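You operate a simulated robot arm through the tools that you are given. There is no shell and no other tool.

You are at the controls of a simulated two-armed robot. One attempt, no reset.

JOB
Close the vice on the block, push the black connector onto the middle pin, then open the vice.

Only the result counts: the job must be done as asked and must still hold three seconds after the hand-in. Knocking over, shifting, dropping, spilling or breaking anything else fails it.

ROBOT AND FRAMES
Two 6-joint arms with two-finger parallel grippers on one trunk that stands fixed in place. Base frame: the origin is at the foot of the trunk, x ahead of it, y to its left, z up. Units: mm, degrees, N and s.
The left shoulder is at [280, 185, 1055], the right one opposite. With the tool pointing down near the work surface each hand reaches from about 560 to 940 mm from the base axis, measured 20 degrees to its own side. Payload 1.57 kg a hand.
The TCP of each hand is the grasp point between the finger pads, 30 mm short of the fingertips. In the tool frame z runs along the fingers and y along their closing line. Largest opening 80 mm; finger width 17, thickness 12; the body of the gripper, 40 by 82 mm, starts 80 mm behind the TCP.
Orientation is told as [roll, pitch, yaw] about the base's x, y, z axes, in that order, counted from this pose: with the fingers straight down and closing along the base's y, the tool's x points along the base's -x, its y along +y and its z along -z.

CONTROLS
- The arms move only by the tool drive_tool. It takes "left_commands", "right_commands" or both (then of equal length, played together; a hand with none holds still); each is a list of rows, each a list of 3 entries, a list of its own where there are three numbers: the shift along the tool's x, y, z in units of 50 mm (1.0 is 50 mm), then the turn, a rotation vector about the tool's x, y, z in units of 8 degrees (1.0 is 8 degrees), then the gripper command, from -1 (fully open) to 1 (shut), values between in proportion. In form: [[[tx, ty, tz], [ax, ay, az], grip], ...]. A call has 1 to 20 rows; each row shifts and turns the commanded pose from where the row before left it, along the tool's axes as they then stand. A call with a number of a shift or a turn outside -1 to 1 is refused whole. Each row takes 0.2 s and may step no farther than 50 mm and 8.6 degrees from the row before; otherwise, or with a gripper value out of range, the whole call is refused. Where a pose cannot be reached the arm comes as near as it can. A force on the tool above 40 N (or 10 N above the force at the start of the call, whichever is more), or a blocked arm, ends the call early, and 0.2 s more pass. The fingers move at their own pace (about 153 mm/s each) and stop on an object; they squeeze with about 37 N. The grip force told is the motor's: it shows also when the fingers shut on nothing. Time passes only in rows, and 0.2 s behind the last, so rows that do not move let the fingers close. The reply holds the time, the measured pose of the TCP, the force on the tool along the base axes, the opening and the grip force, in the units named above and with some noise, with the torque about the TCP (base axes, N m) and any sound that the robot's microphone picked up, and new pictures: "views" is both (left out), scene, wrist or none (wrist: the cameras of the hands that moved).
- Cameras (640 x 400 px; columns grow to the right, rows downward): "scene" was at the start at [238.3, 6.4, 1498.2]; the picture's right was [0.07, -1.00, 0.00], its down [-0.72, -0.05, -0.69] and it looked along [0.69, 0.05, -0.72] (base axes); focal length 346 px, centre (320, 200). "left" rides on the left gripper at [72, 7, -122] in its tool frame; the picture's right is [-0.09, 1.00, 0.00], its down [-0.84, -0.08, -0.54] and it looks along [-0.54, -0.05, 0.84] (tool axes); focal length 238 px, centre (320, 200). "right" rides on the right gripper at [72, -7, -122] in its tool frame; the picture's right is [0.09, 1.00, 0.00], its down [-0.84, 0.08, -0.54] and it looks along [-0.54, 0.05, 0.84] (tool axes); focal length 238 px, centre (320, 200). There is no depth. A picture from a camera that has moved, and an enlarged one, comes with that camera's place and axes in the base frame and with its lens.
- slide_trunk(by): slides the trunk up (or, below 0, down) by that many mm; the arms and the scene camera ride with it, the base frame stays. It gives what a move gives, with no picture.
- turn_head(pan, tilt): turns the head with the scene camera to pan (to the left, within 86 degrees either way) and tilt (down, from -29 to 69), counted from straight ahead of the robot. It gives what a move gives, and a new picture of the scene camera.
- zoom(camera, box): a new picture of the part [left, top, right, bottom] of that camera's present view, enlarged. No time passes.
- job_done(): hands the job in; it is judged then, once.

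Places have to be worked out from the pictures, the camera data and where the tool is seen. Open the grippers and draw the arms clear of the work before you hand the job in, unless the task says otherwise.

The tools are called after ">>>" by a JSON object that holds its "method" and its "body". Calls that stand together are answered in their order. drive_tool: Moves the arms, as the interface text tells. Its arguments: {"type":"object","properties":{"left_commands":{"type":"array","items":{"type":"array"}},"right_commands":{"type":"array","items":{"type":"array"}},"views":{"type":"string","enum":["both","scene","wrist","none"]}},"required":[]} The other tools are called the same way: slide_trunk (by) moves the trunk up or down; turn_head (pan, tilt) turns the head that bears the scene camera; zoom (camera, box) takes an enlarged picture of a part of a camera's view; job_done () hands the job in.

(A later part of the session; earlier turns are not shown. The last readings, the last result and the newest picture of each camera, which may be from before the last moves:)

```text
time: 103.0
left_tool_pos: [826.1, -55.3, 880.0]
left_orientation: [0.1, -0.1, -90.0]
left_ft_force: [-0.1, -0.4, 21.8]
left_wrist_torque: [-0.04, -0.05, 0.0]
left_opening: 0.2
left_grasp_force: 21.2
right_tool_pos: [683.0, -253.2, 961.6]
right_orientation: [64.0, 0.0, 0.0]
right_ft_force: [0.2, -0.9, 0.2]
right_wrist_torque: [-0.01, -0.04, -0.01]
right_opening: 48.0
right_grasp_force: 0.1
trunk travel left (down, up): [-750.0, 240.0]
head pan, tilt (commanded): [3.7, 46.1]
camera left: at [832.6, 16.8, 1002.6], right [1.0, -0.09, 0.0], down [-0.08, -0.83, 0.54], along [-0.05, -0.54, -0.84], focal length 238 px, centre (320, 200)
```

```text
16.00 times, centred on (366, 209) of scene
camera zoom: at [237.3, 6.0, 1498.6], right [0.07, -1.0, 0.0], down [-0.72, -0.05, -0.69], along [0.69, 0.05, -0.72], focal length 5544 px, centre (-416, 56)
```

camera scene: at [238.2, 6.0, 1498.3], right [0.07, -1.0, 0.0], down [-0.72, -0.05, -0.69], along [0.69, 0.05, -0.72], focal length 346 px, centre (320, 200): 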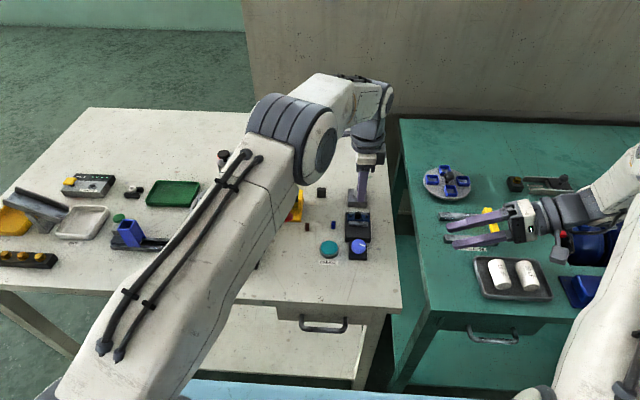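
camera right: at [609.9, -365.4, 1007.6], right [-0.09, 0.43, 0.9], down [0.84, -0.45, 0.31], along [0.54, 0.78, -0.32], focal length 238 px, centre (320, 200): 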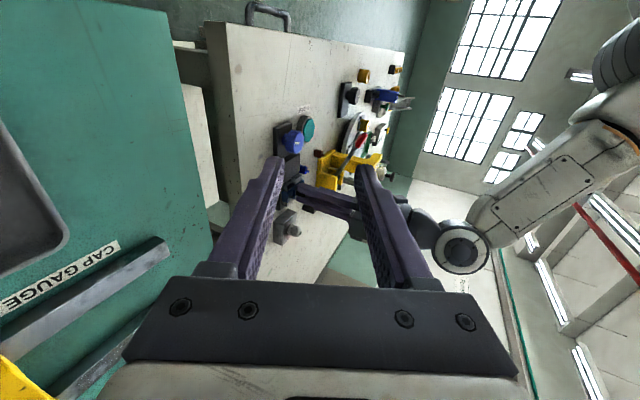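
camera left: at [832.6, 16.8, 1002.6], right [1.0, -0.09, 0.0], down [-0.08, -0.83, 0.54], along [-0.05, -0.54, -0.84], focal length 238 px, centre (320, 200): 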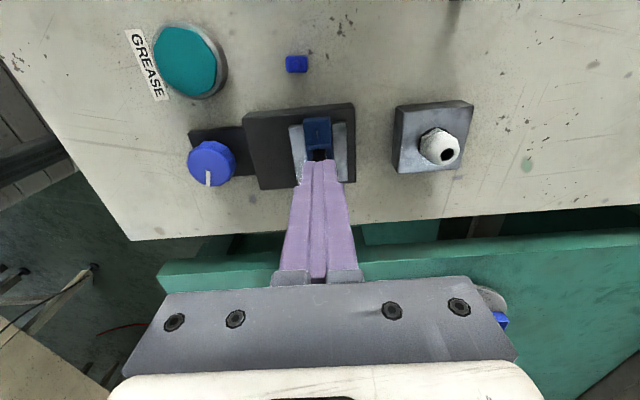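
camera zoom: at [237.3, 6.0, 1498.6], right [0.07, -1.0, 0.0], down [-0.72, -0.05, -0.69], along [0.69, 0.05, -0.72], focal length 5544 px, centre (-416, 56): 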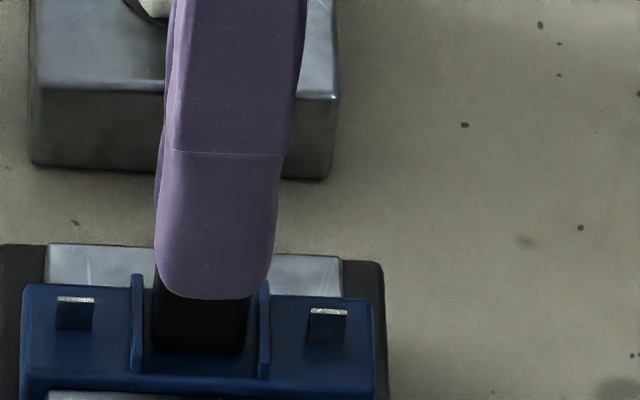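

22 N and only 0.6 mm of motion. I press up to about 35 N.

>>> {"method": "drive_tool", "body": {"left_commands": [[[0, 0, 0.02], [0, 0, 0], 1], [[0, 0, 0.016], [0, 0, 0], 1], [[0, 0, 0], [0, 0, 0], 1]], "views": "wrist"}}

>>> {"method": "zoom", "body": {"camera": "right", "box": [282, 180, 318, 210]}}

>>> {"method": "zoom", "body": {"camera": "scene", "box": [356, 198, 376, 220]}}

```text
time: 103.8
left_tool_pos: [825.1, -55.5, 879.4]
left_orientation: [0.2, -0.2, -90.0]
left_ft_force: [-0.3, -0.2, 29.8]
left_wrist_torque: [0.06, -0.01, -0.02]
left_opening: 0.0
left_grasp_force: 21.3
right_tool_pos: [681.4, -253.4, 961.0]
right_orientation: [64.0, -0.1, 0.1]
right_ft_force: [-0.6, 0.6, -0.4]
right_wrist_torque: [0.02, 0.0, 0.0]
right_opening: 47.8
right_grasp_force: 0.1
trunk travel left (down, up): [-750.0, 240.0]
head pan, tilt (commanded): [3.7, 46.1]
camera left: at [832.2, 16.8, 1002.4], right [1.0, -0.09, 0.0], down [-0.08, -0.83, 0.54], along [-0.05, -0.54, -0.84], focal length 238 px, centre (320, 200)
```

left: 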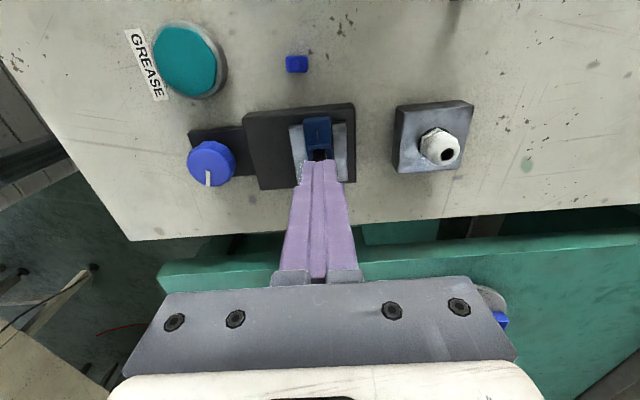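

```text
13.33 times, centred on (300, 195) of right
camera zoom: at [608.9, -365.0, 1008.6], right [-0.09, 0.44, 0.89], down [0.84, -0.45, 0.31], along [0.54, 0.78, -0.32], focal length 3178 px, centre (587, 267)
```

zoom: 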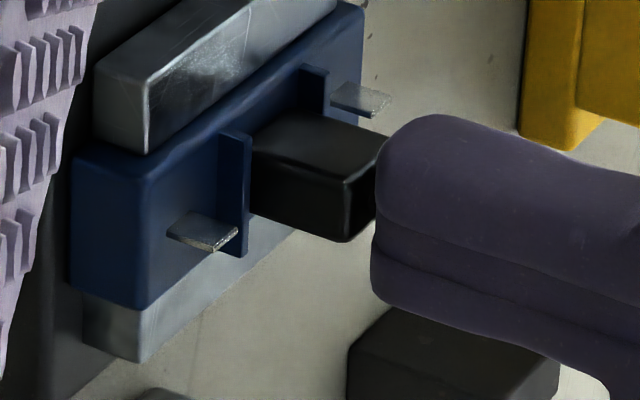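

```text
16.00 times, centred on (366, 209) of scene
camera zoom: at [236.9, 6.2, 1498.6], right [0.07, -1.0, 0.0], down [-0.72, -0.05, -0.69], along [0.69, 0.05, -0.72], focal length 5544 px, centre (-416, 56)
```

zoom: 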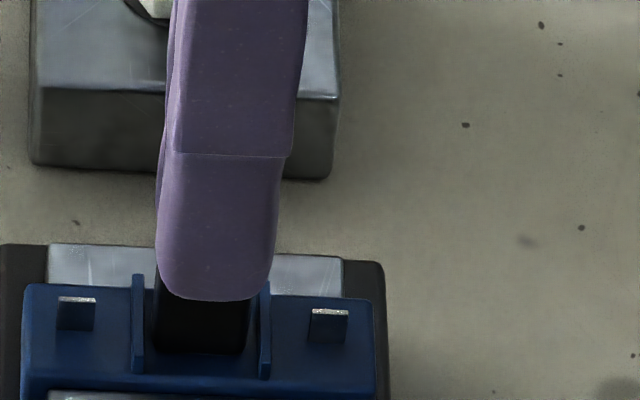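

It's a hard stop at 30 N with no further travel, consistent with the plug bottomed on the block. I unload, lift clear and re-inspect it.

>>> {"method": "drive_tool", "body": {"left_commands": [[[0, 0, -0.1], [0, 0, 0], 1], [[0, 0, -0.2], [0, 0, 0], 1], [[0, 0, -0.6], [0, 0, 0], 1], [[0, 0, -0.6], [0, 0, 0], 0.5], [[0, 0, 0], [0, 0, 0], 0.5], [[0, 0, 0], [0, 0, 0], 0.5]], "views": "wrist"}}

>>> {"method": "zoom", "body": {"camera": "scene", "box": [358, 206, 374, 222]}}

>>> {"method": "zoom", "body": {"camera": "left", "box": [305, 110, 335, 155]}}

>>> {"method": "zoom", "body": {"camera": "right", "box": [282, 180, 310, 204]}}

```text
time: 105.2
left_tool_pos: [824.2, -53.7, 951.2]
left_orientation: [-0.1, -0.1, -90.0]
left_ft_force: [0.0, 0.7, 0.0]
left_wrist_torque: [-0.04, 0.01, 0.01]
left_opening: 20.1
left_grasp_force: 0.0
right_tool_pos: [683.4, -252.1, 960.1]
right_orientation: [63.9, 0.0, 0.1]
right_ft_force: [-0.6, 0.1, 0.5]
right_wrist_torque: [-0.02, -0.03, -0.01]
right_opening: 48.0
right_grasp_force: 0.0
trunk travel left (down, up): [-750.0, 240.0]
head pan, tilt (commanded): [3.7, 46.1]
camera left: at [832.2, 17.7, 1073.2], right [1.0, -0.09, 0.0], down [-0.08, -0.84, 0.54], along [-0.05, -0.54, -0.84], focal length 238 px, centre (320, 200)
```

left: 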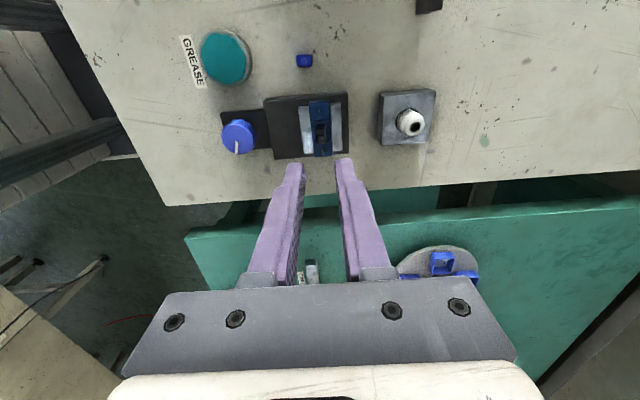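

```text
16.00 times, centred on (366, 214) of scene
camera zoom: at [238.3, 6.0, 1498.2], right [0.07, -1.0, 0.0], down [-0.72, -0.05, -0.69], along [0.69, 0.05, -0.72], focal length 5544 px, centre (-416, -24)
```

zoom: 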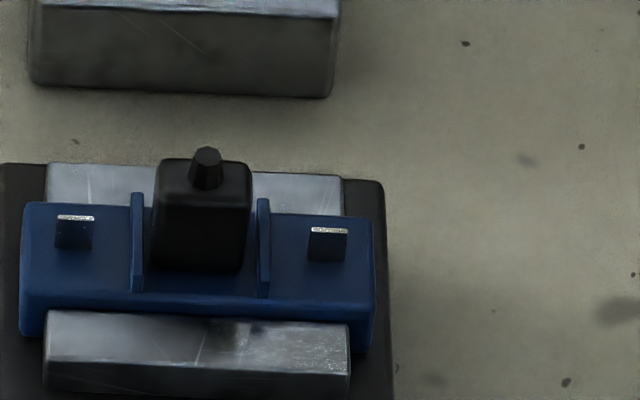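

```text
8.89 times, centred on (320, 132) of left
camera zoom: at [832.2, 17.7, 1073.2], right [1.0, -0.09, 0.0], down [-0.08, -0.84, 0.54], along [-0.05, -0.54, -0.84], focal length 2119 px, centre (320, 800)
```

zoom: 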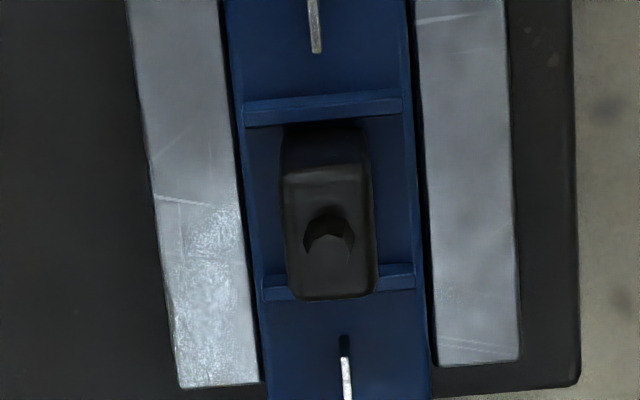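

```text
16.00 times, centred on (296, 192) of right
camera zoom: at [609.7, -365.1, 1007.8], right [-0.09, 0.44, 0.9], down [0.84, -0.45, 0.31], along [0.54, 0.78, -0.32], focal length 3814 px, centre (704, 328)
```

zoom: 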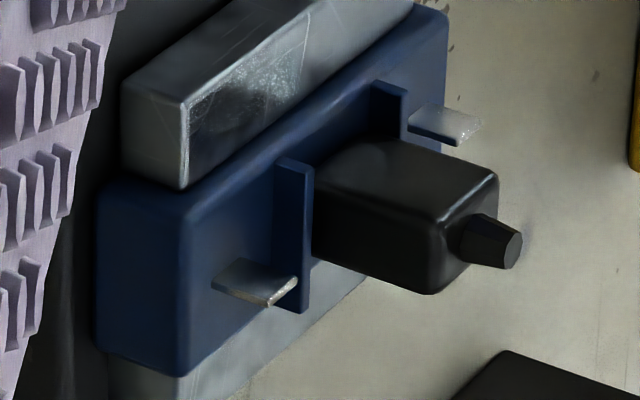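

The plug is centred in x and ~0.6 mm toward +y in y, upright, at the same height. I'll grip it once more to fine-centre it and test whether it is retained by the pin; first descend with open fingers.

>>> {"method": "drive_tool", "body": {"left_commands": [[[-0.01, 0.03, 0.6], [0, 0, 0], 0.5], [[0, 0, 0.6], [0, 0, 0], 0.5], [[0, 0, 0.4], [0, 0, 0], 0.5], [[0, 0, 0], [0, 0, 0], 0.5], [[0, 0, 0], [0, 0, 0], 0.5]], "views": "wrist"}}

>>> {"method": "zoom", "body": {"camera": "left", "box": [290, 130, 350, 185]}}

```text
time: 106.4
left_tool_pos: [825.9, -54.6, 870.9]
left_orientation: [-0.1, -0.1, -90.1]
left_ft_force: [0.1, -0.2, 0.3]
left_wrist_torque: [-0.02, -0.02, 0.02]
left_opening: 20.1
left_grasp_force: 0.1
right_tool_pos: [684.0, -252.5, 959.9]
right_orientation: [64.0, -0.1, 0.0]
right_ft_force: [-1.0, -0.4, 0.3]
right_wrist_torque: [-0.03, 0.0, 0.0]
right_opening: 48.2
right_grasp_force: 0.0
trunk travel left (down, up): [-750.0, 240.0]
head pan, tilt (commanded): [3.7, 46.1]
camera left: at [832.9, 17.3, 993.2], right [1.0, -0.09, 0.0], down [-0.08, -0.84, 0.54], along [-0.05, -0.54, -0.84], focal length 238 px, centre (320, 200)
```

left: 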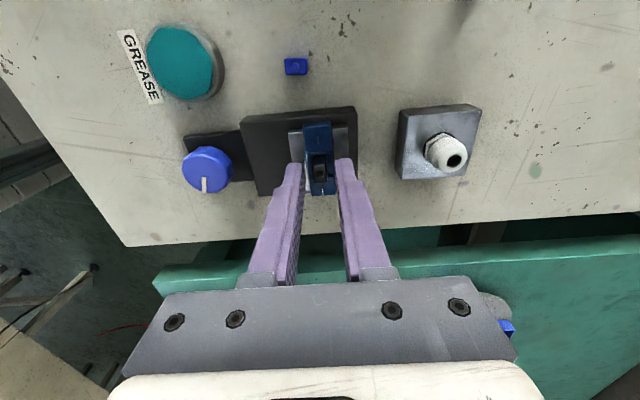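

```text
7.27 times, centred on (320, 158) of left
camera zoom: at [832.9, 17.3, 993.2], right [1.0, -0.09, 0.0], down [-0.08, -0.84, 0.54], along [-0.05, -0.54, -0.84], focal length 1734 px, centre (320, 509)
```

zoom: 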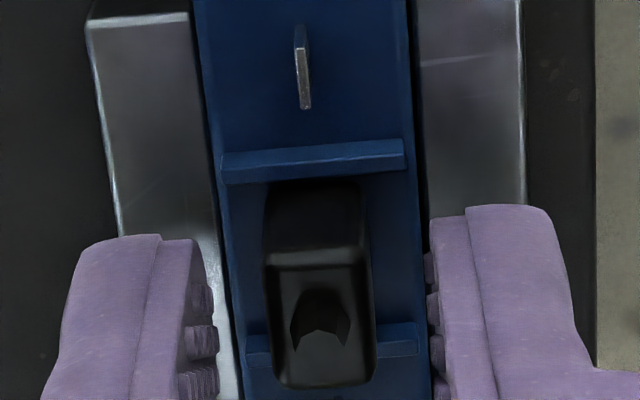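

Well centred. I close and lift 2 mm to feel whether the plug is retained.

>>> {"method": "drive_tool", "body": {"left_commands": [[[0, 0, 0], [0, 0, 0], 0.7], [[0, 0, 0], [0, 0, 0], 1], [[0, 0, 0], [0, 0, 0], 1], [[0, 0, -0.02], [0, 0, 0], 1], [[0, 0, -0.02], [0, 0, 0], 1], [[0, 0, 0], [0, 0, 0], 1]], "views": "wrist"}}

>>> {"method": "zoom", "body": {"camera": "right", "box": [282, 180, 310, 204]}}

>>> {"method": "zoom", "body": {"camera": "left", "box": [290, 130, 350, 185]}}

```text
time: 107.8
left_tool_pos: [826.2, -54.4, 871.6]
left_orientation: [-0.1, -0.1, -90.0]
left_ft_force: [-0.4, -0.4, -0.2]
left_wrist_torque: [0.0, -0.01, 0.03]
left_opening: 8.0
left_grasp_force: 26.7
right_tool_pos: [682.9, -252.3, 959.7]
right_orientation: [64.0, 0.1, 0.0]
right_ft_force: [0.3, 0.1, -0.2]
right_wrist_torque: [0.0, -0.02, 0.0]
right_opening: 47.9
right_grasp_force: 0.0
trunk travel left (down, up): [-750.0, 240.0]
head pan, tilt (commanded): [3.7, 46.1]
camera left: at [833.5, 17.1, 995.0], right [1.0, -0.09, 0.0], down [-0.08, -0.84, 0.54], along [-0.05, -0.54, -0.84], focal length 238 px, centre (320, 200)
```

left: 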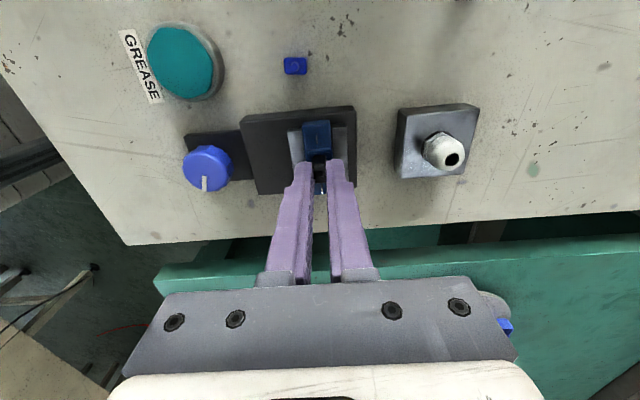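

```text
16.00 times, centred on (296, 192) of right
camera zoom: at [609.7, -365.1, 1007.8], right [-0.09, 0.44, 0.9], down [0.84, -0.45, 0.31], along [0.54, 0.78, -0.32], focal length 3814 px, centre (704, 328)
```

zoom: 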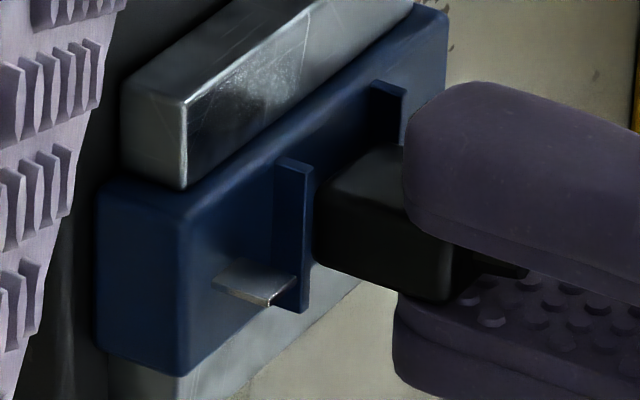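

```text
7.27 times, centred on (320, 158) of left
camera zoom: at [833.5, 17.1, 995.0], right [1.0, -0.09, 0.0], down [-0.08, -0.84, 0.54], along [-0.05, -0.54, -0.84], focal length 1734 px, centre (320, 509)
```

zoom: 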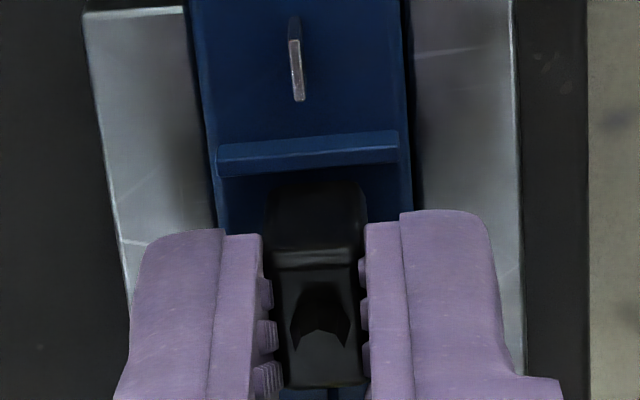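

It lifts freely (no retention). To learn whether the blade really is inside a cavity of the plug, I move the gripped plug +3 mm in x in 1 mm steps and watch for a side force.

>>> {"method": "drive_tool", "body": {"left_commands": [[[0, 0.02, 0], [0, 0, 0], 1], [[0, 0.02, 0], [0, 0, 0], 1], [[0, 0.02, 0], [0, 0, 0], 1], [[0, 0, 0], [0, 0, 0], 1], [[0, 0, 0], [0, 0, 0], 1]], "views": "wrist"}}

>>> {"method": "zoom", "body": {"camera": "left", "box": [290, 130, 350, 185]}}

>>> {"method": "zoom", "body": {"camera": "right", "box": [282, 180, 310, 204]}}

```text
time: 109.0
left_tool_pos: [828.9, -54.4, 872.6]
left_orientation: [-0.1, 0.0, -90.0]
left_ft_force: [0.4, -0.5, -0.8]
left_wrist_torque: [-0.02, 0.04, 0.01]
left_opening: 7.8
left_grasp_force: 26.6
right_tool_pos: [682.6, -252.5, 959.5]
right_orientation: [63.9, 0.0, -0.1]
right_ft_force: [-0.4, 0.4, -0.1]
right_wrist_torque: [-0.01, -0.01, 0.0]
right_opening: 48.0
right_grasp_force: 0.1
trunk travel left (down, up): [-750.0, 240.0]
head pan, tilt (commanded): [3.7, 46.1]
camera left: at [837.1, 16.8, 994.4], right [1.0, -0.09, 0.0], down [-0.08, -0.84, 0.54], along [-0.05, -0.54, -0.84], focal length 238 px, centre (320, 200)
```

left: 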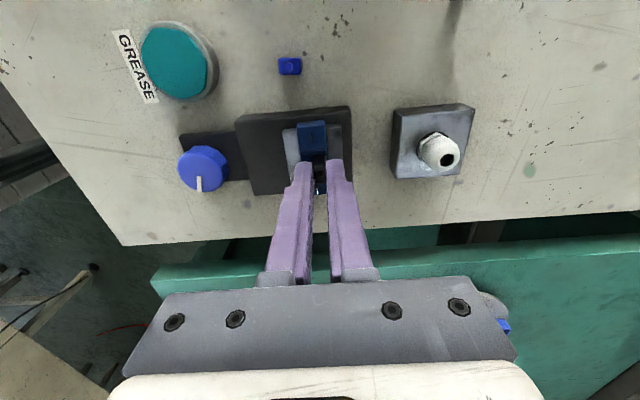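

```text
7.27 times, centred on (320, 158) of left
camera zoom: at [837.1, 16.8, 994.4], right [1.0, -0.09, 0.0], down [-0.08, -0.84, 0.54], along [-0.05, -0.54, -0.84], focal length 1734 px, centre (320, 509)
```

zoom: 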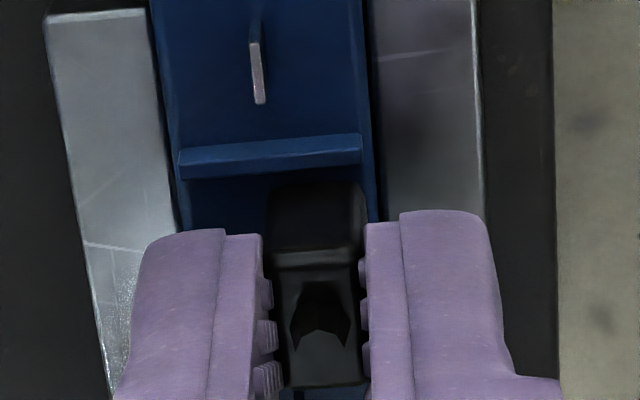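

```text
16.00 times, centred on (296, 192) of right
camera zoom: at [609.7, -365.1, 1007.8], right [-0.09, 0.44, 0.9], down [0.84, -0.45, 0.31], along [0.54, 0.78, -0.32], focal length 3814 px, centre (704, 328)
```

zoom: 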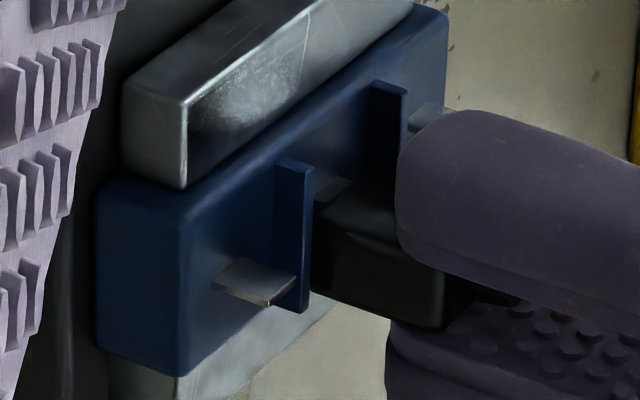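

The pin shows beside the plug with no force, so pin and plug do not collide – seating must be judged by alignment/pose. I lift the plug 9 mm, recentre it exactly over the pin and will try the insertion again carefully.

>>> {"method": "drive_tool", "body": {"left_commands": [[[0, 0, -0.09], [0, 0, 0], 1], [[0, 0, -0.09], [0, 0, 0], 1], [[0, -0.085, 0], [0, 0, 0], 1], [[0, 0, 0], [0, 0, 0], 1], [[0, 0, 0], [0, 0, 0], 1]], "views": "wrist"}}

>>> {"method": "zoom", "body": {"camera": "left", "box": [290, 130, 350, 185]}}

>>> {"method": "zoom", "body": {"camera": "right", "box": [282, 180, 310, 204]}}

>>> {"method": "zoom", "body": {"camera": "scene", "box": [358, 200, 374, 216]}}

```text
time: 110.2
left_tool_pos: [825.3, -56.0, 881.4]
left_orientation: [0.0, -0.1, -90.0]
left_ft_force: [0.0, 0.2, -0.3]
left_wrist_torque: [0.01, 0.0, -0.01]
left_opening: 7.8
left_grasp_force: 27.5
right_tool_pos: [682.8, -253.8, 959.3]
right_orientation: [64.0, -0.1, 0.0]
right_ft_force: [0.3, 0.8, 0.5]
right_wrist_torque: [-0.01, 0.02, -0.01]
right_opening: 48.1
right_grasp_force: 0.0
trunk travel left (down, up): [-750.0, 240.0]
head pan, tilt (commanded): [3.7, 46.1]
camera left: at [833.4, 16.2, 1004.1], right [1.0, -0.09, 0.0], down [-0.08, -0.84, 0.54], along [-0.05, -0.54, -0.84], focal length 238 px, centre (320, 200)
```

left: 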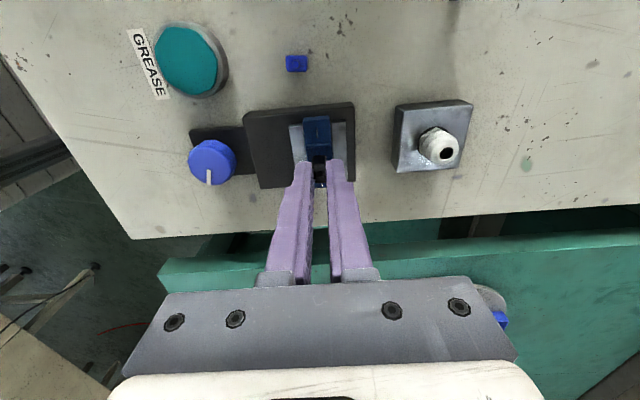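

```text
7.27 times, centred on (320, 158) of left
camera zoom: at [833.4, 16.2, 1004.1], right [1.0, -0.09, 0.0], down [-0.08, -0.84, 0.54], along [-0.05, -0.54, -0.84], focal length 1734 px, centre (320, 509)
```

zoom: 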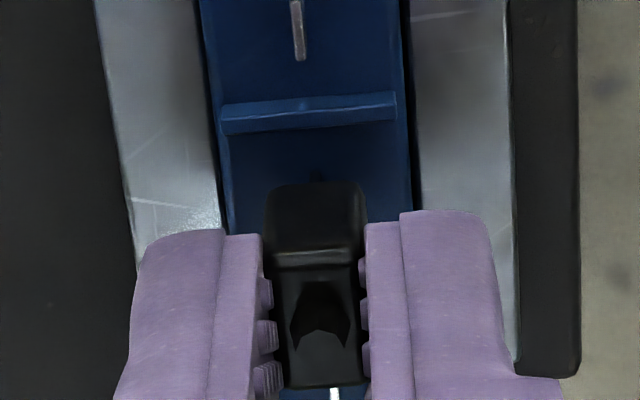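

```text
16.00 times, centred on (296, 192) of right
camera zoom: at [609.7, -365.1, 1007.8], right [-0.09, 0.44, 0.9], down [0.84, -0.45, 0.31], along [0.54, 0.78, -0.32], focal length 3814 px, centre (704, 328)
```

zoom: 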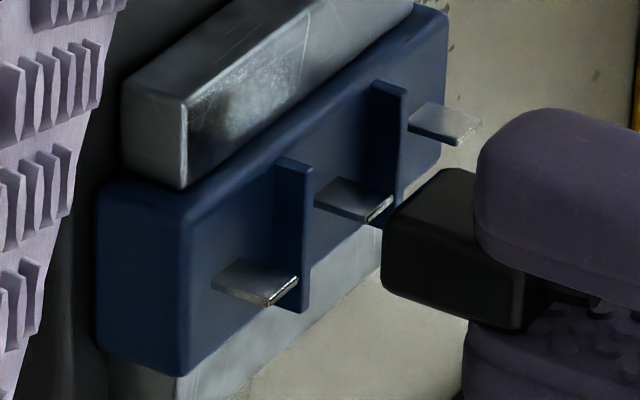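

```text
16.00 times, centred on (366, 208) of scene
camera zoom: at [238.3, 6.0, 1498.2], right [0.07, -1.0, 0.0], down [-0.72, -0.05, -0.69], along [0.69, 0.05, -0.72], focal length 5544 px, centre (-416, 72)
```

zoom: 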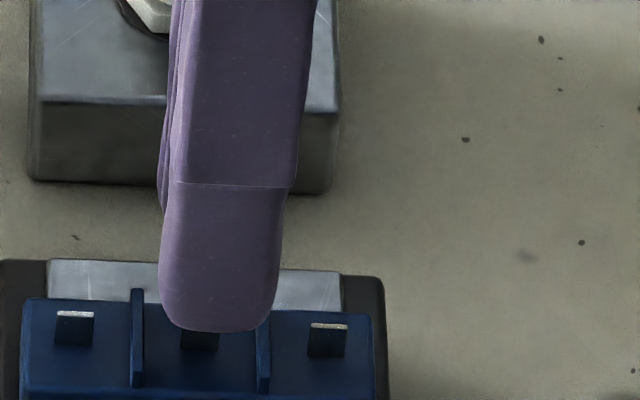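

Now the side view clearly shows pin and plug; the blade's width runs along y. Since nothing engaged with the long side along y, I'll try the other orientation: lift 25 mm and rotate the hand +90° (yaw 0), so the plug's long side lies along x as it stood on the table.

>>> {"method": "drive_tool", "body": {"left_commands": [[[0, 0, -0.5], [0, 0, 0], 1], [[0, 0, 0], [0, 0, -1], 1], [[0, 0, 0], [0, 0, -1], 1], [[0, 0, 0], [0, 0, -1], 1], [[0, 0, 0], [0, 0, -1], 1], [[0, 0, 0], [0, 0, -1], 1], [[0, 0, 0], [0, 0, -1], 1], [[0, 0, 0], [0, 0, -1], 1], [[0, 0, 0], [0, 0, -1], 1], [[0, 0, 0], [0, 0, -1], 1], [[0, 0, 0], [0, 0, -1], 1], [[0, 0, 0], [0, 0, -1], 1], [[0, 0, 0], [0, 0, -0.25], 1], [[0, 0, 0], [0, 0, 0], 1], [[0, 0, 0], [0, 0, 0], 1]], "views": "both"}}

>>> {"method": "zoom", "body": {"camera": "left", "box": [285, 110, 355, 185]}}

>>> {"method": "zoom", "body": {"camera": "scene", "box": [352, 192, 378, 222]}}

>>> {"method": "zoom", "body": {"camera": "right", "box": [275, 170, 335, 220]}}

```text
time: 113.4
left_tool_pos: [826.9, -54.7, 907.1]
left_orientation: [-0.1, 0.2, 0.1]
left_ft_force: [1.3, 0.0, 0.2]
left_wrist_torque: [-0.01, 0.04, 0.01]
left_opening: 7.9
left_grasp_force: 27.1
right_tool_pos: [683.4, -252.4, 959.8]
right_orientation: [64.0, 0.0, -0.1]
right_ft_force: [0.2, 0.7, 0.3]
right_wrist_torque: [0.01, 0.01, -0.02]
right_opening: 47.9
right_grasp_force: 0.0
trunk travel left (down, up): [-750.0, 240.0]
head pan, tilt (commanded): [3.7, 46.1]
camera scene: at [238.3, 6.0, 1498.2], right [0.07, -1.0, 0.0], down [-0.72, -0.05, -0.69], along [0.69, 0.05, -0.72], focal length 346 px, centre (320, 200)
camera left: at [755.1, -48.2, 1029.2], right [0.09, 1.0, 0.0], down [0.84, -0.08, 0.54], along [0.54, -0.05, -0.84], focal length 238 px, centre (320, 200)
```

scene: 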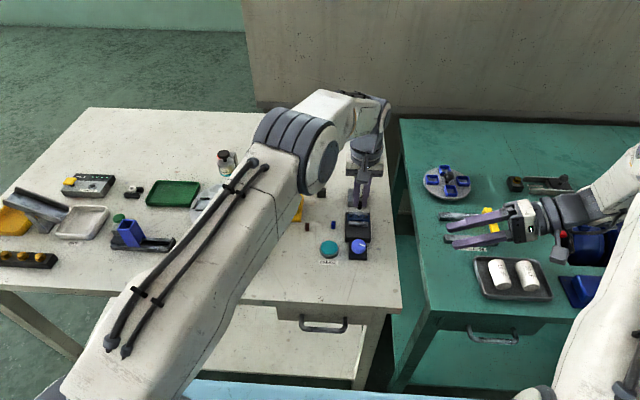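
left: 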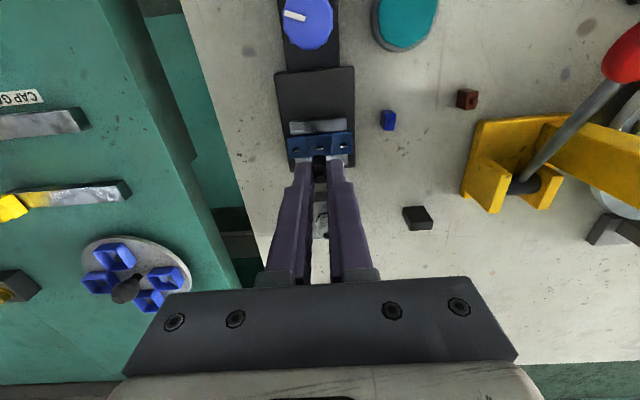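

```text
5.33 times, centred on (320, 148) of left
camera zoom: at [755.1, -48.2, 1029.2], right [0.09, 1.0, 0.0], down [0.84, -0.08, 0.54], along [0.54, -0.05, -0.84], focal length 1271 px, centre (320, 480)
```

zoom: 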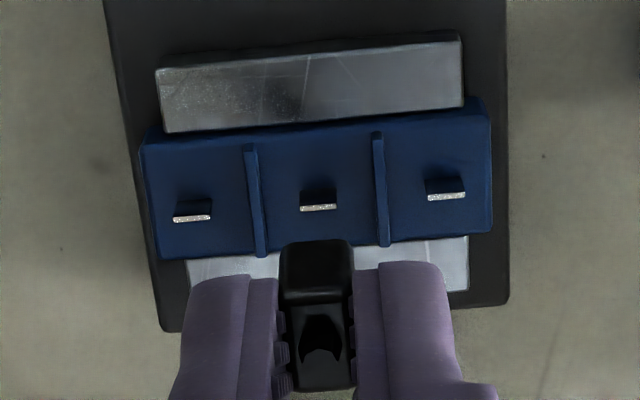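

```text
13.33 times, centred on (365, 207) of scene
camera zoom: at [238.3, 6.0, 1498.2], right [0.07, -1.0, 0.0], down [-0.72, -0.05, -0.69], along [0.69, 0.05, -0.72], focal length 4620 px, centre (-280, 107)
```

zoom: 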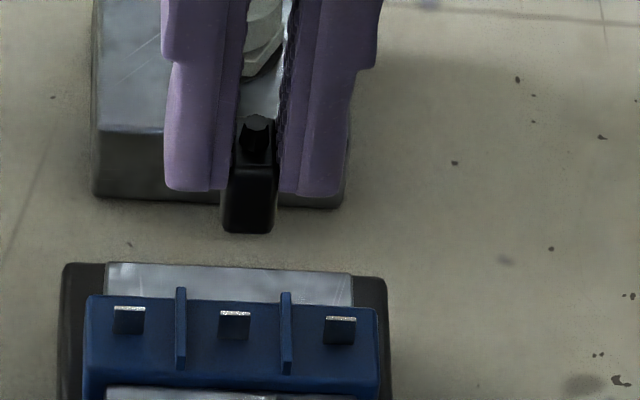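

```text
8.00 times, centred on (305, 195) of right
camera zoom: at [609.7, -365.1, 1007.8], right [-0.09, 0.44, 0.9], down [0.84, -0.45, 0.31], along [0.54, 0.78, -0.32], focal length 1907 px, centre (440, 240)
```

zoom: 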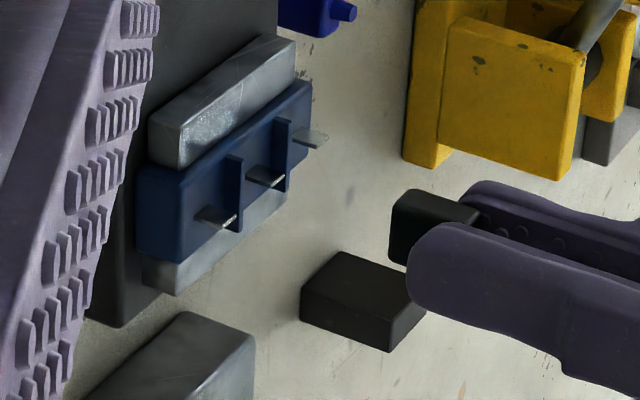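

Now the plug hangs with its long side along x, well visible. It is ≈0.9 mm too far in +x; I correct and descend 25 mm to just above the pin tip.

>>> {"method": "drive_tool", "body": {"left_commands": [[[0.018, 0, 0], [0, 0, 0], 1], [[0, 0, 0.25], [0, 0, 0], 1], [[0, 0, 0.25], [0, 0, 0], 1], [[0, 0, 0], [0, 0, 0], 1], [[0, 0, 0], [0, 0, 0], 1]], "views": "wrist"}}

>>> {"method": "zoom", "body": {"camera": "left", "box": [290, 130, 350, 185]}}

>>> {"method": "zoom", "body": {"camera": "scene", "box": [356, 198, 376, 220]}}

>>> {"method": "zoom", "body": {"camera": "right", "box": [282, 180, 318, 210]}}

```text
time: 114.6
left_tool_pos: [825.2, -55.2, 879.8]
left_orientation: [-0.2, 0.1, 0.0]
left_ft_force: [0.3, 0.2, 0.8]
left_wrist_torque: [0.01, 0.04, -0.01]
left_opening: 8.0
left_grasp_force: 27.0
right_tool_pos: [683.7, -251.3, 959.3]
right_orientation: [64.0, 0.0, 0.0]
right_ft_force: [-0.5, 0.0, -0.5]
right_wrist_torque: [0.03, 0.06, 0.01]
right_opening: 48.0
right_grasp_force: 0.0
trunk travel left (down, up): [-750.0, 240.0]
head pan, tilt (commanded): [3.7, 46.1]
camera left: at [753.4, -49.1, 1003.0], right [0.09, 1.0, 0.0], down [0.84, -0.08, 0.54], along [0.54, -0.05, -0.84], focal length 238 px, centre (320, 200)
```

left: 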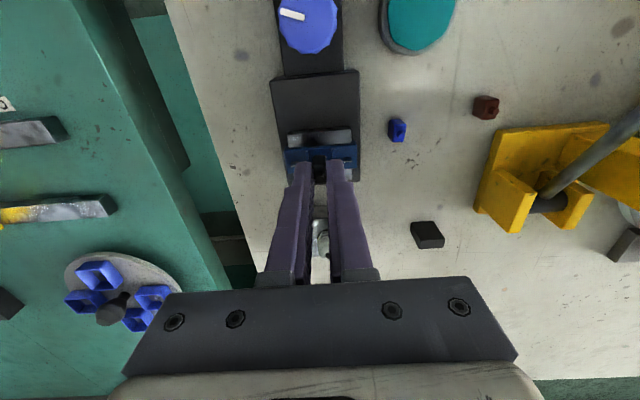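

```text
7.27 times, centred on (320, 158) of left
camera zoom: at [753.4, -49.1, 1003.0], right [0.09, 1.0, 0.0], down [0.84, -0.08, 0.54], along [0.54, -0.05, -0.84], focal length 1734 px, centre (320, 509)
```

zoom: 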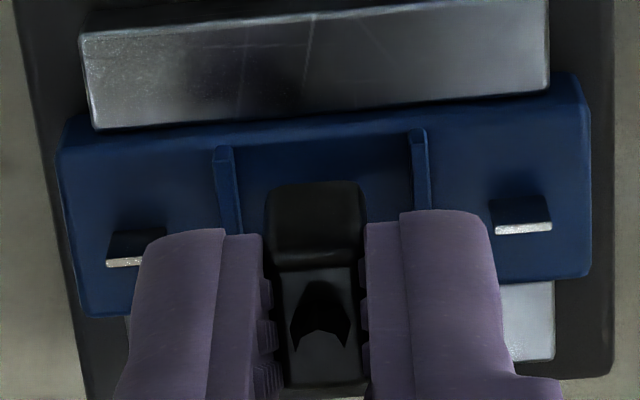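

```text
16.00 times, centred on (366, 209) of scene
camera zoom: at [238.4, 6.0, 1498.2], right [0.07, -1.0, 0.0], down [-0.72, -0.05, -0.69], along [0.69, 0.05, -0.72], focal length 5544 px, centre (-416, 56)
```

zoom: 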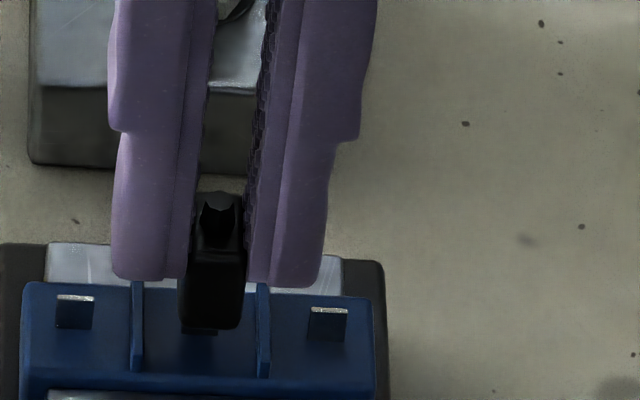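

```text
13.33 times, centred on (300, 195) of right
camera zoom: at [609.8, -365.1, 1007.8], right [-0.09, 0.44, 0.9], down [0.84, -0.45, 0.31], along [0.54, 0.78, -0.32], focal length 3178 px, centre (587, 267)
```

zoom: 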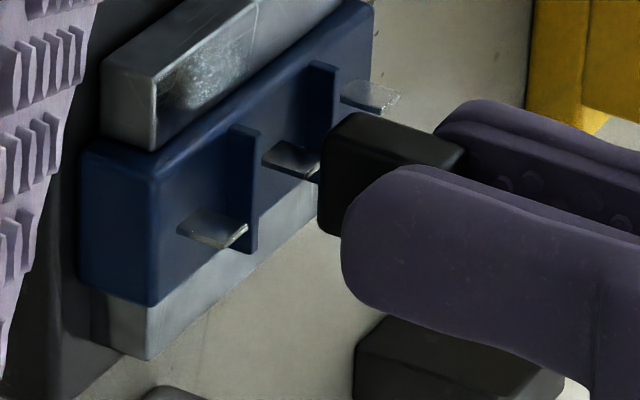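

Plug bottom is ~2 mm above pin-tip height; residual offsets ≈(−0.7 x, −0.6 y). I correct those and lower 5 mm in 1 mm steps, watching the force.

>>> {"method": "drive_tool", "body": {"left_commands": [[[-0.014, 0.012, 0], [0, 0, 0], 1], [[0, 0, 0], [0, 0, 0], 1], [[0, 0, 0.02], [0, 0, 0], 1], [[0, 0, 0.02], [0, 0, 0], 1], [[0, 0, 0.02], [0, 0, 0], 1], [[0, 0, 0.02], [0, 0, 0], 1], [[0, 0, 0.02], [0, 0, 0], 1], [[0, 0, 0], [0, 0, 0], 1]], "views": "wrist"}}

>>> {"method": "zoom", "body": {"camera": "left", "box": [290, 130, 350, 185]}}

>>> {"method": "zoom", "body": {"camera": "scene", "box": [356, 198, 376, 220]}}

>>> {"method": "zoom", "body": {"camera": "right", "box": [282, 180, 318, 210]}}

```text
time: 116.4
left_tool_pos: [825.7, -55.8, 877.1]
left_orientation: [-0.1, 0.1, 0.1]
left_ft_force: [1.0, -0.1, -0.4]
left_wrist_torque: [0.01, -0.01, 0.02]
left_opening: 8.2
left_grasp_force: 26.9
right_tool_pos: [682.2, -252.3, 960.3]
right_orientation: [64.0, 0.1, -0.1]
right_ft_force: [-0.4, 0.9, -0.3]
right_wrist_torque: [0.01, 0.0, -0.02]
right_opening: 48.1
right_grasp_force: 0.0
trunk travel left (down, up): [-750.0, 240.0]
head pan, tilt (commanded): [3.7, 46.1]
camera left: at [754.7, -49.1, 999.2], right [0.09, 1.0, 0.0], down [0.84, -0.08, 0.54], along [0.54, -0.05, -0.84], focal length 238 px, centre (320, 200)
```

left: 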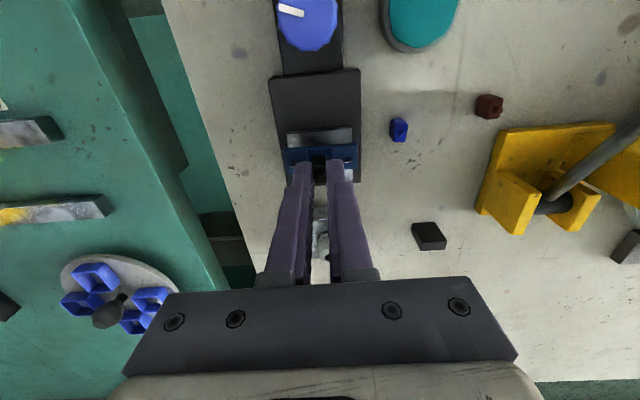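

```text
7.27 times, centred on (320, 158) of left
camera zoom: at [754.7, -49.1, 999.2], right [0.09, 1.0, 0.0], down [0.84, -0.08, 0.54], along [0.54, -0.05, -0.84], focal length 1734 px, centre (320, 509)
```

zoom: 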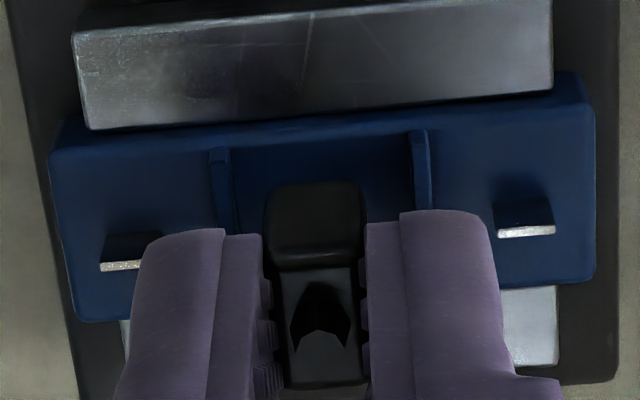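

```text
16.00 times, centred on (366, 209) of scene
camera zoom: at [238.3, 6.0, 1498.2], right [0.07, -1.0, 0.0], down [-0.72, -0.05, -0.69], along [0.69, 0.05, -0.72], focal length 5544 px, centre (-416, 56)
```

zoom: 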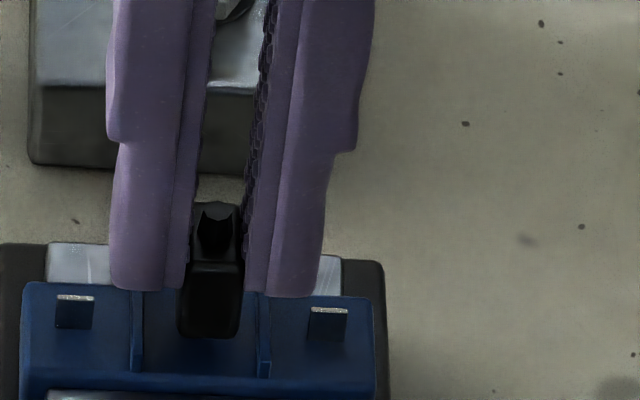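

```text
13.33 times, centred on (300, 195) of right
camera zoom: at [609.7, -365.1, 1007.8], right [-0.09, 0.44, 0.9], down [0.84, -0.45, 0.31], along [0.54, 0.78, -0.32], focal length 3178 px, centre (587, 267)
```

zoom: 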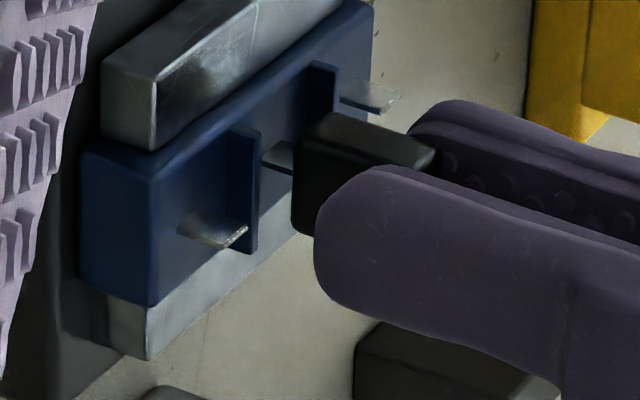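

No force yet in this orientation either while the blade tip enters the plug. I correct (−0.4 x, +0.9 y) and continue down 4 mm.

>>> {"method": "drive_tool", "body": {"left_commands": [[[0.008, 0.018, 0], [0, 0, 0], 1], [[0, 0, 0], [0, 0, 0], 1], [[0, 0, 0.02], [0, 0, 0], 1], [[0, 0, 0.02], [0, 0, 0], 1], [[0, 0, 0.02], [0, 0, 0], 1], [[0, 0, 0.02], [0, 0, 0], 1], [[0, 0, 0], [0, 0, 0], 1]], "views": "wrist"}}

>>> {"method": "zoom", "body": {"camera": "left", "box": [290, 130, 350, 185]}}

>>> {"method": "zoom", "body": {"camera": "scene", "box": [356, 198, 376, 220]}}

>>> {"method": "zoom", "body": {"camera": "right", "box": [282, 180, 318, 210]}}

```text
time: 118.0
left_tool_pos: [824.9, -55.2, 872.9]
left_orientation: [-0.1, 0.1, 0.0]
left_ft_force: [0.4, -0.5, -0.4]
left_wrist_torque: [-0.01, -0.01, 0.01]
left_opening: 7.9
left_grasp_force: 27.2
right_tool_pos: [683.3, -252.7, 959.5]
right_orientation: [64.0, 0.0, 0.0]
right_ft_force: [-0.6, 0.5, 0.5]
right_wrist_torque: [0.02, 0.02, 0.01]
right_opening: 48.1
right_grasp_force: 0.0
trunk travel left (down, up): [-750.0, 240.0]
head pan, tilt (commanded): [3.7, 46.1]
camera left: at [753.4, -47.8, 995.1], right [0.09, 1.0, 0.0], down [0.84, -0.08, 0.54], along [0.54, -0.05, -0.84], focal length 238 px, centre (320, 200)
```

left: 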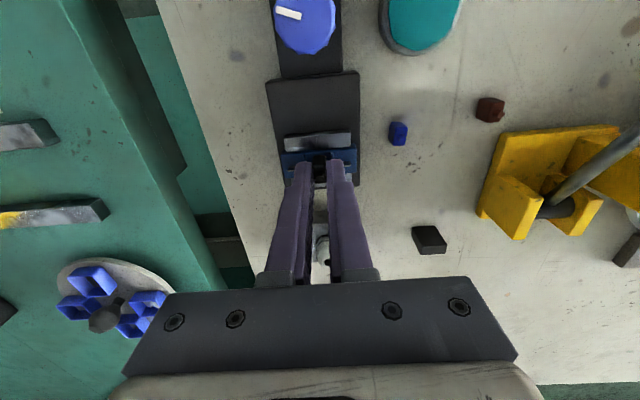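

```text
7.27 times, centred on (320, 158) of left
camera zoom: at [753.4, -47.8, 995.1], right [0.09, 1.0, 0.0], down [0.84, -0.08, 0.54], along [0.54, -0.05, -0.84], focal length 1734 px, centre (320, 509)
```

zoom: 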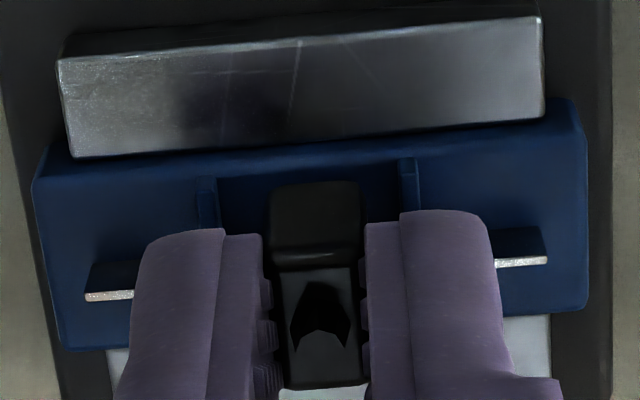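

```text
16.00 times, centred on (366, 209) of scene
camera zoom: at [238.3, 6.0, 1498.2], right [0.07, -1.0, 0.0], down [-0.72, -0.05, -0.69], along [0.69, 0.05, -0.72], focal length 5544 px, centre (-416, 56)
```

zoom: 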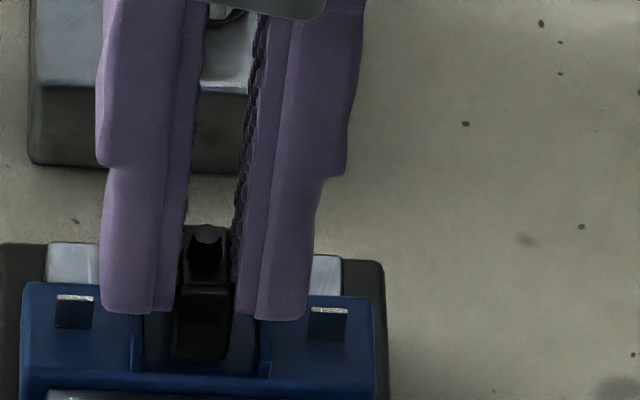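

```text
13.33 times, centred on (300, 195) of right
camera zoom: at [609.7, -365.1, 1007.8], right [-0.09, 0.44, 0.9], down [0.84, -0.45, 0.31], along [0.54, 0.78, -0.32], focal length 3178 px, centre (587, 267)
```

zoom: 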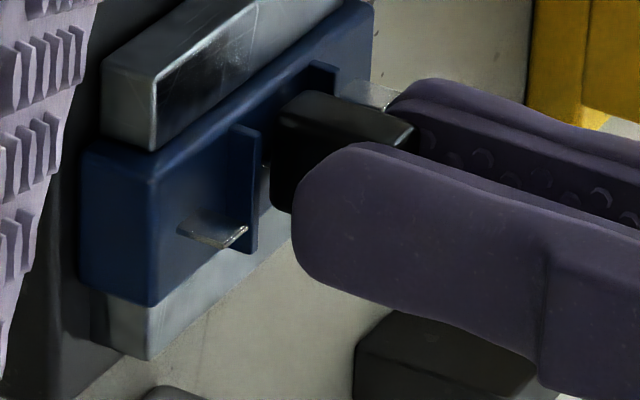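

Nearly at the block, y aligned; I shift +0.9 mm in x and press down 4 mm to seat it, watching force and sound.

>>> {"method": "drive_tool", "body": {"left_commands": [[[-0.018, 0, 0], [0, 0, 0], 1], [[0, 0, 0], [0, 0, 0], 1], [[0, 0, 0.02], [0, 0, 0], 1], [[0, 0, 0.02], [0, 0, 0], 1], [[0, 0, 0.02], [0, 0, 0], 1], [[0, 0, 0.02], [0, 0, 0], 1], [[0, 0, 0], [0, 0, 0], 1]], "views": "wrist"}}

>>> {"method": "zoom", "body": {"camera": "left", "box": [290, 130, 350, 185]}}

>>> {"method": "zoom", "body": {"camera": "scene", "box": [356, 198, 376, 220]}}

>>> {"method": "zoom", "body": {"camera": "right", "box": [282, 180, 318, 210]}}

```text
time: 119.6
left_tool_pos: [826.0, -55.4, 871.4]
left_orientation: [-0.2, -0.2, 0.0]
left_ft_force: [-4.5, -1.5, 20.3]
left_wrist_torque: [-0.04, 0.2, -0.02]
left_opening: 8.0
left_grasp_force: 26.8
right_tool_pos: [682.1, -253.0, 960.7]
right_orientation: [64.0, 0.0, 0.0]
right_ft_force: [0.6, 1.1, 0.3]
right_wrist_torque: [-0.01, 0.01, -0.03]
right_opening: 47.9
right_grasp_force: 0.0
trunk travel left (down, up): [-750.0, 240.0]
head pan, tilt (commanded): [3.7, 46.1]
camera left: at [754.3, -48.1, 993.1], right [0.09, 1.0, 0.0], down [0.84, -0.08, 0.54], along [0.54, -0.05, -0.84], focal length 238 px, centre (320, 200)
```

left: 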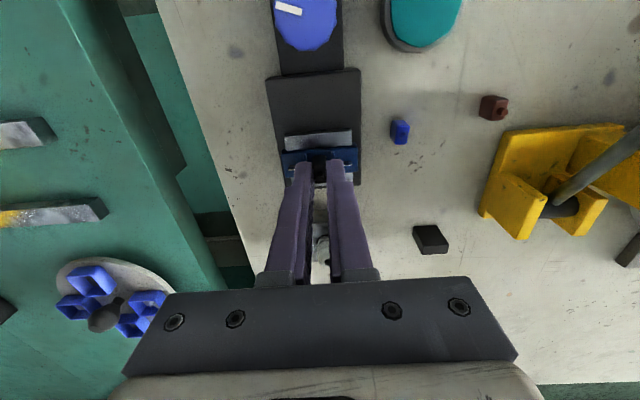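

```text
7.27 times, centred on (320, 158) of left
camera zoom: at [754.3, -48.1, 993.1], right [0.09, 1.0, 0.0], down [0.84, -0.08, 0.54], along [0.54, -0.05, -0.84], focal length 1734 px, centre (320, 509)
```

zoom: 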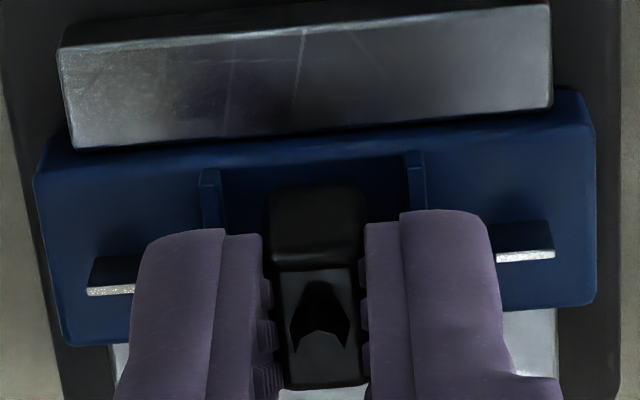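

```text
16.00 times, centred on (366, 209) of scene
camera zoom: at [237.1, 6.0, 1498.7], right [0.07, -1.0, 0.0], down [-0.72, -0.05, -0.69], along [0.69, 0.05, -0.72], focal length 5544 px, centre (-416, 56)
```

zoom: 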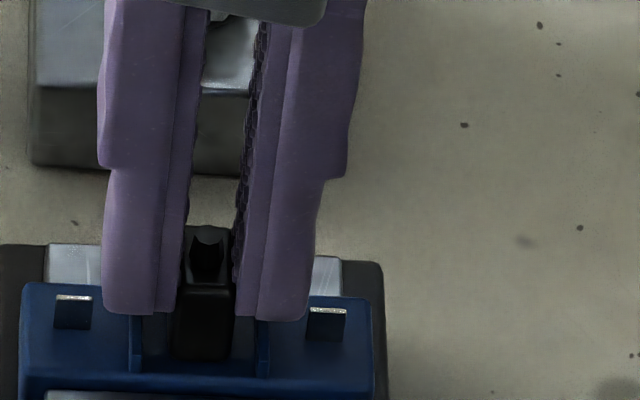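

```text
13.33 times, centred on (300, 195) of right
camera zoom: at [608.9, -365.2, 1008.6], right [-0.09, 0.44, 0.89], down [0.84, -0.45, 0.31], along [0.54, 0.78, -0.32], focal length 3178 px, centre (587, 267)
```

zoom: 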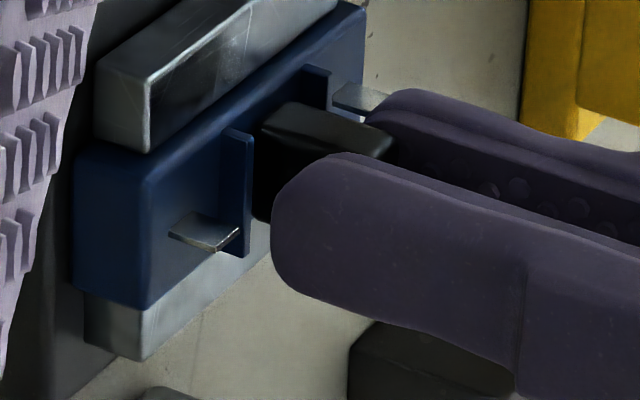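

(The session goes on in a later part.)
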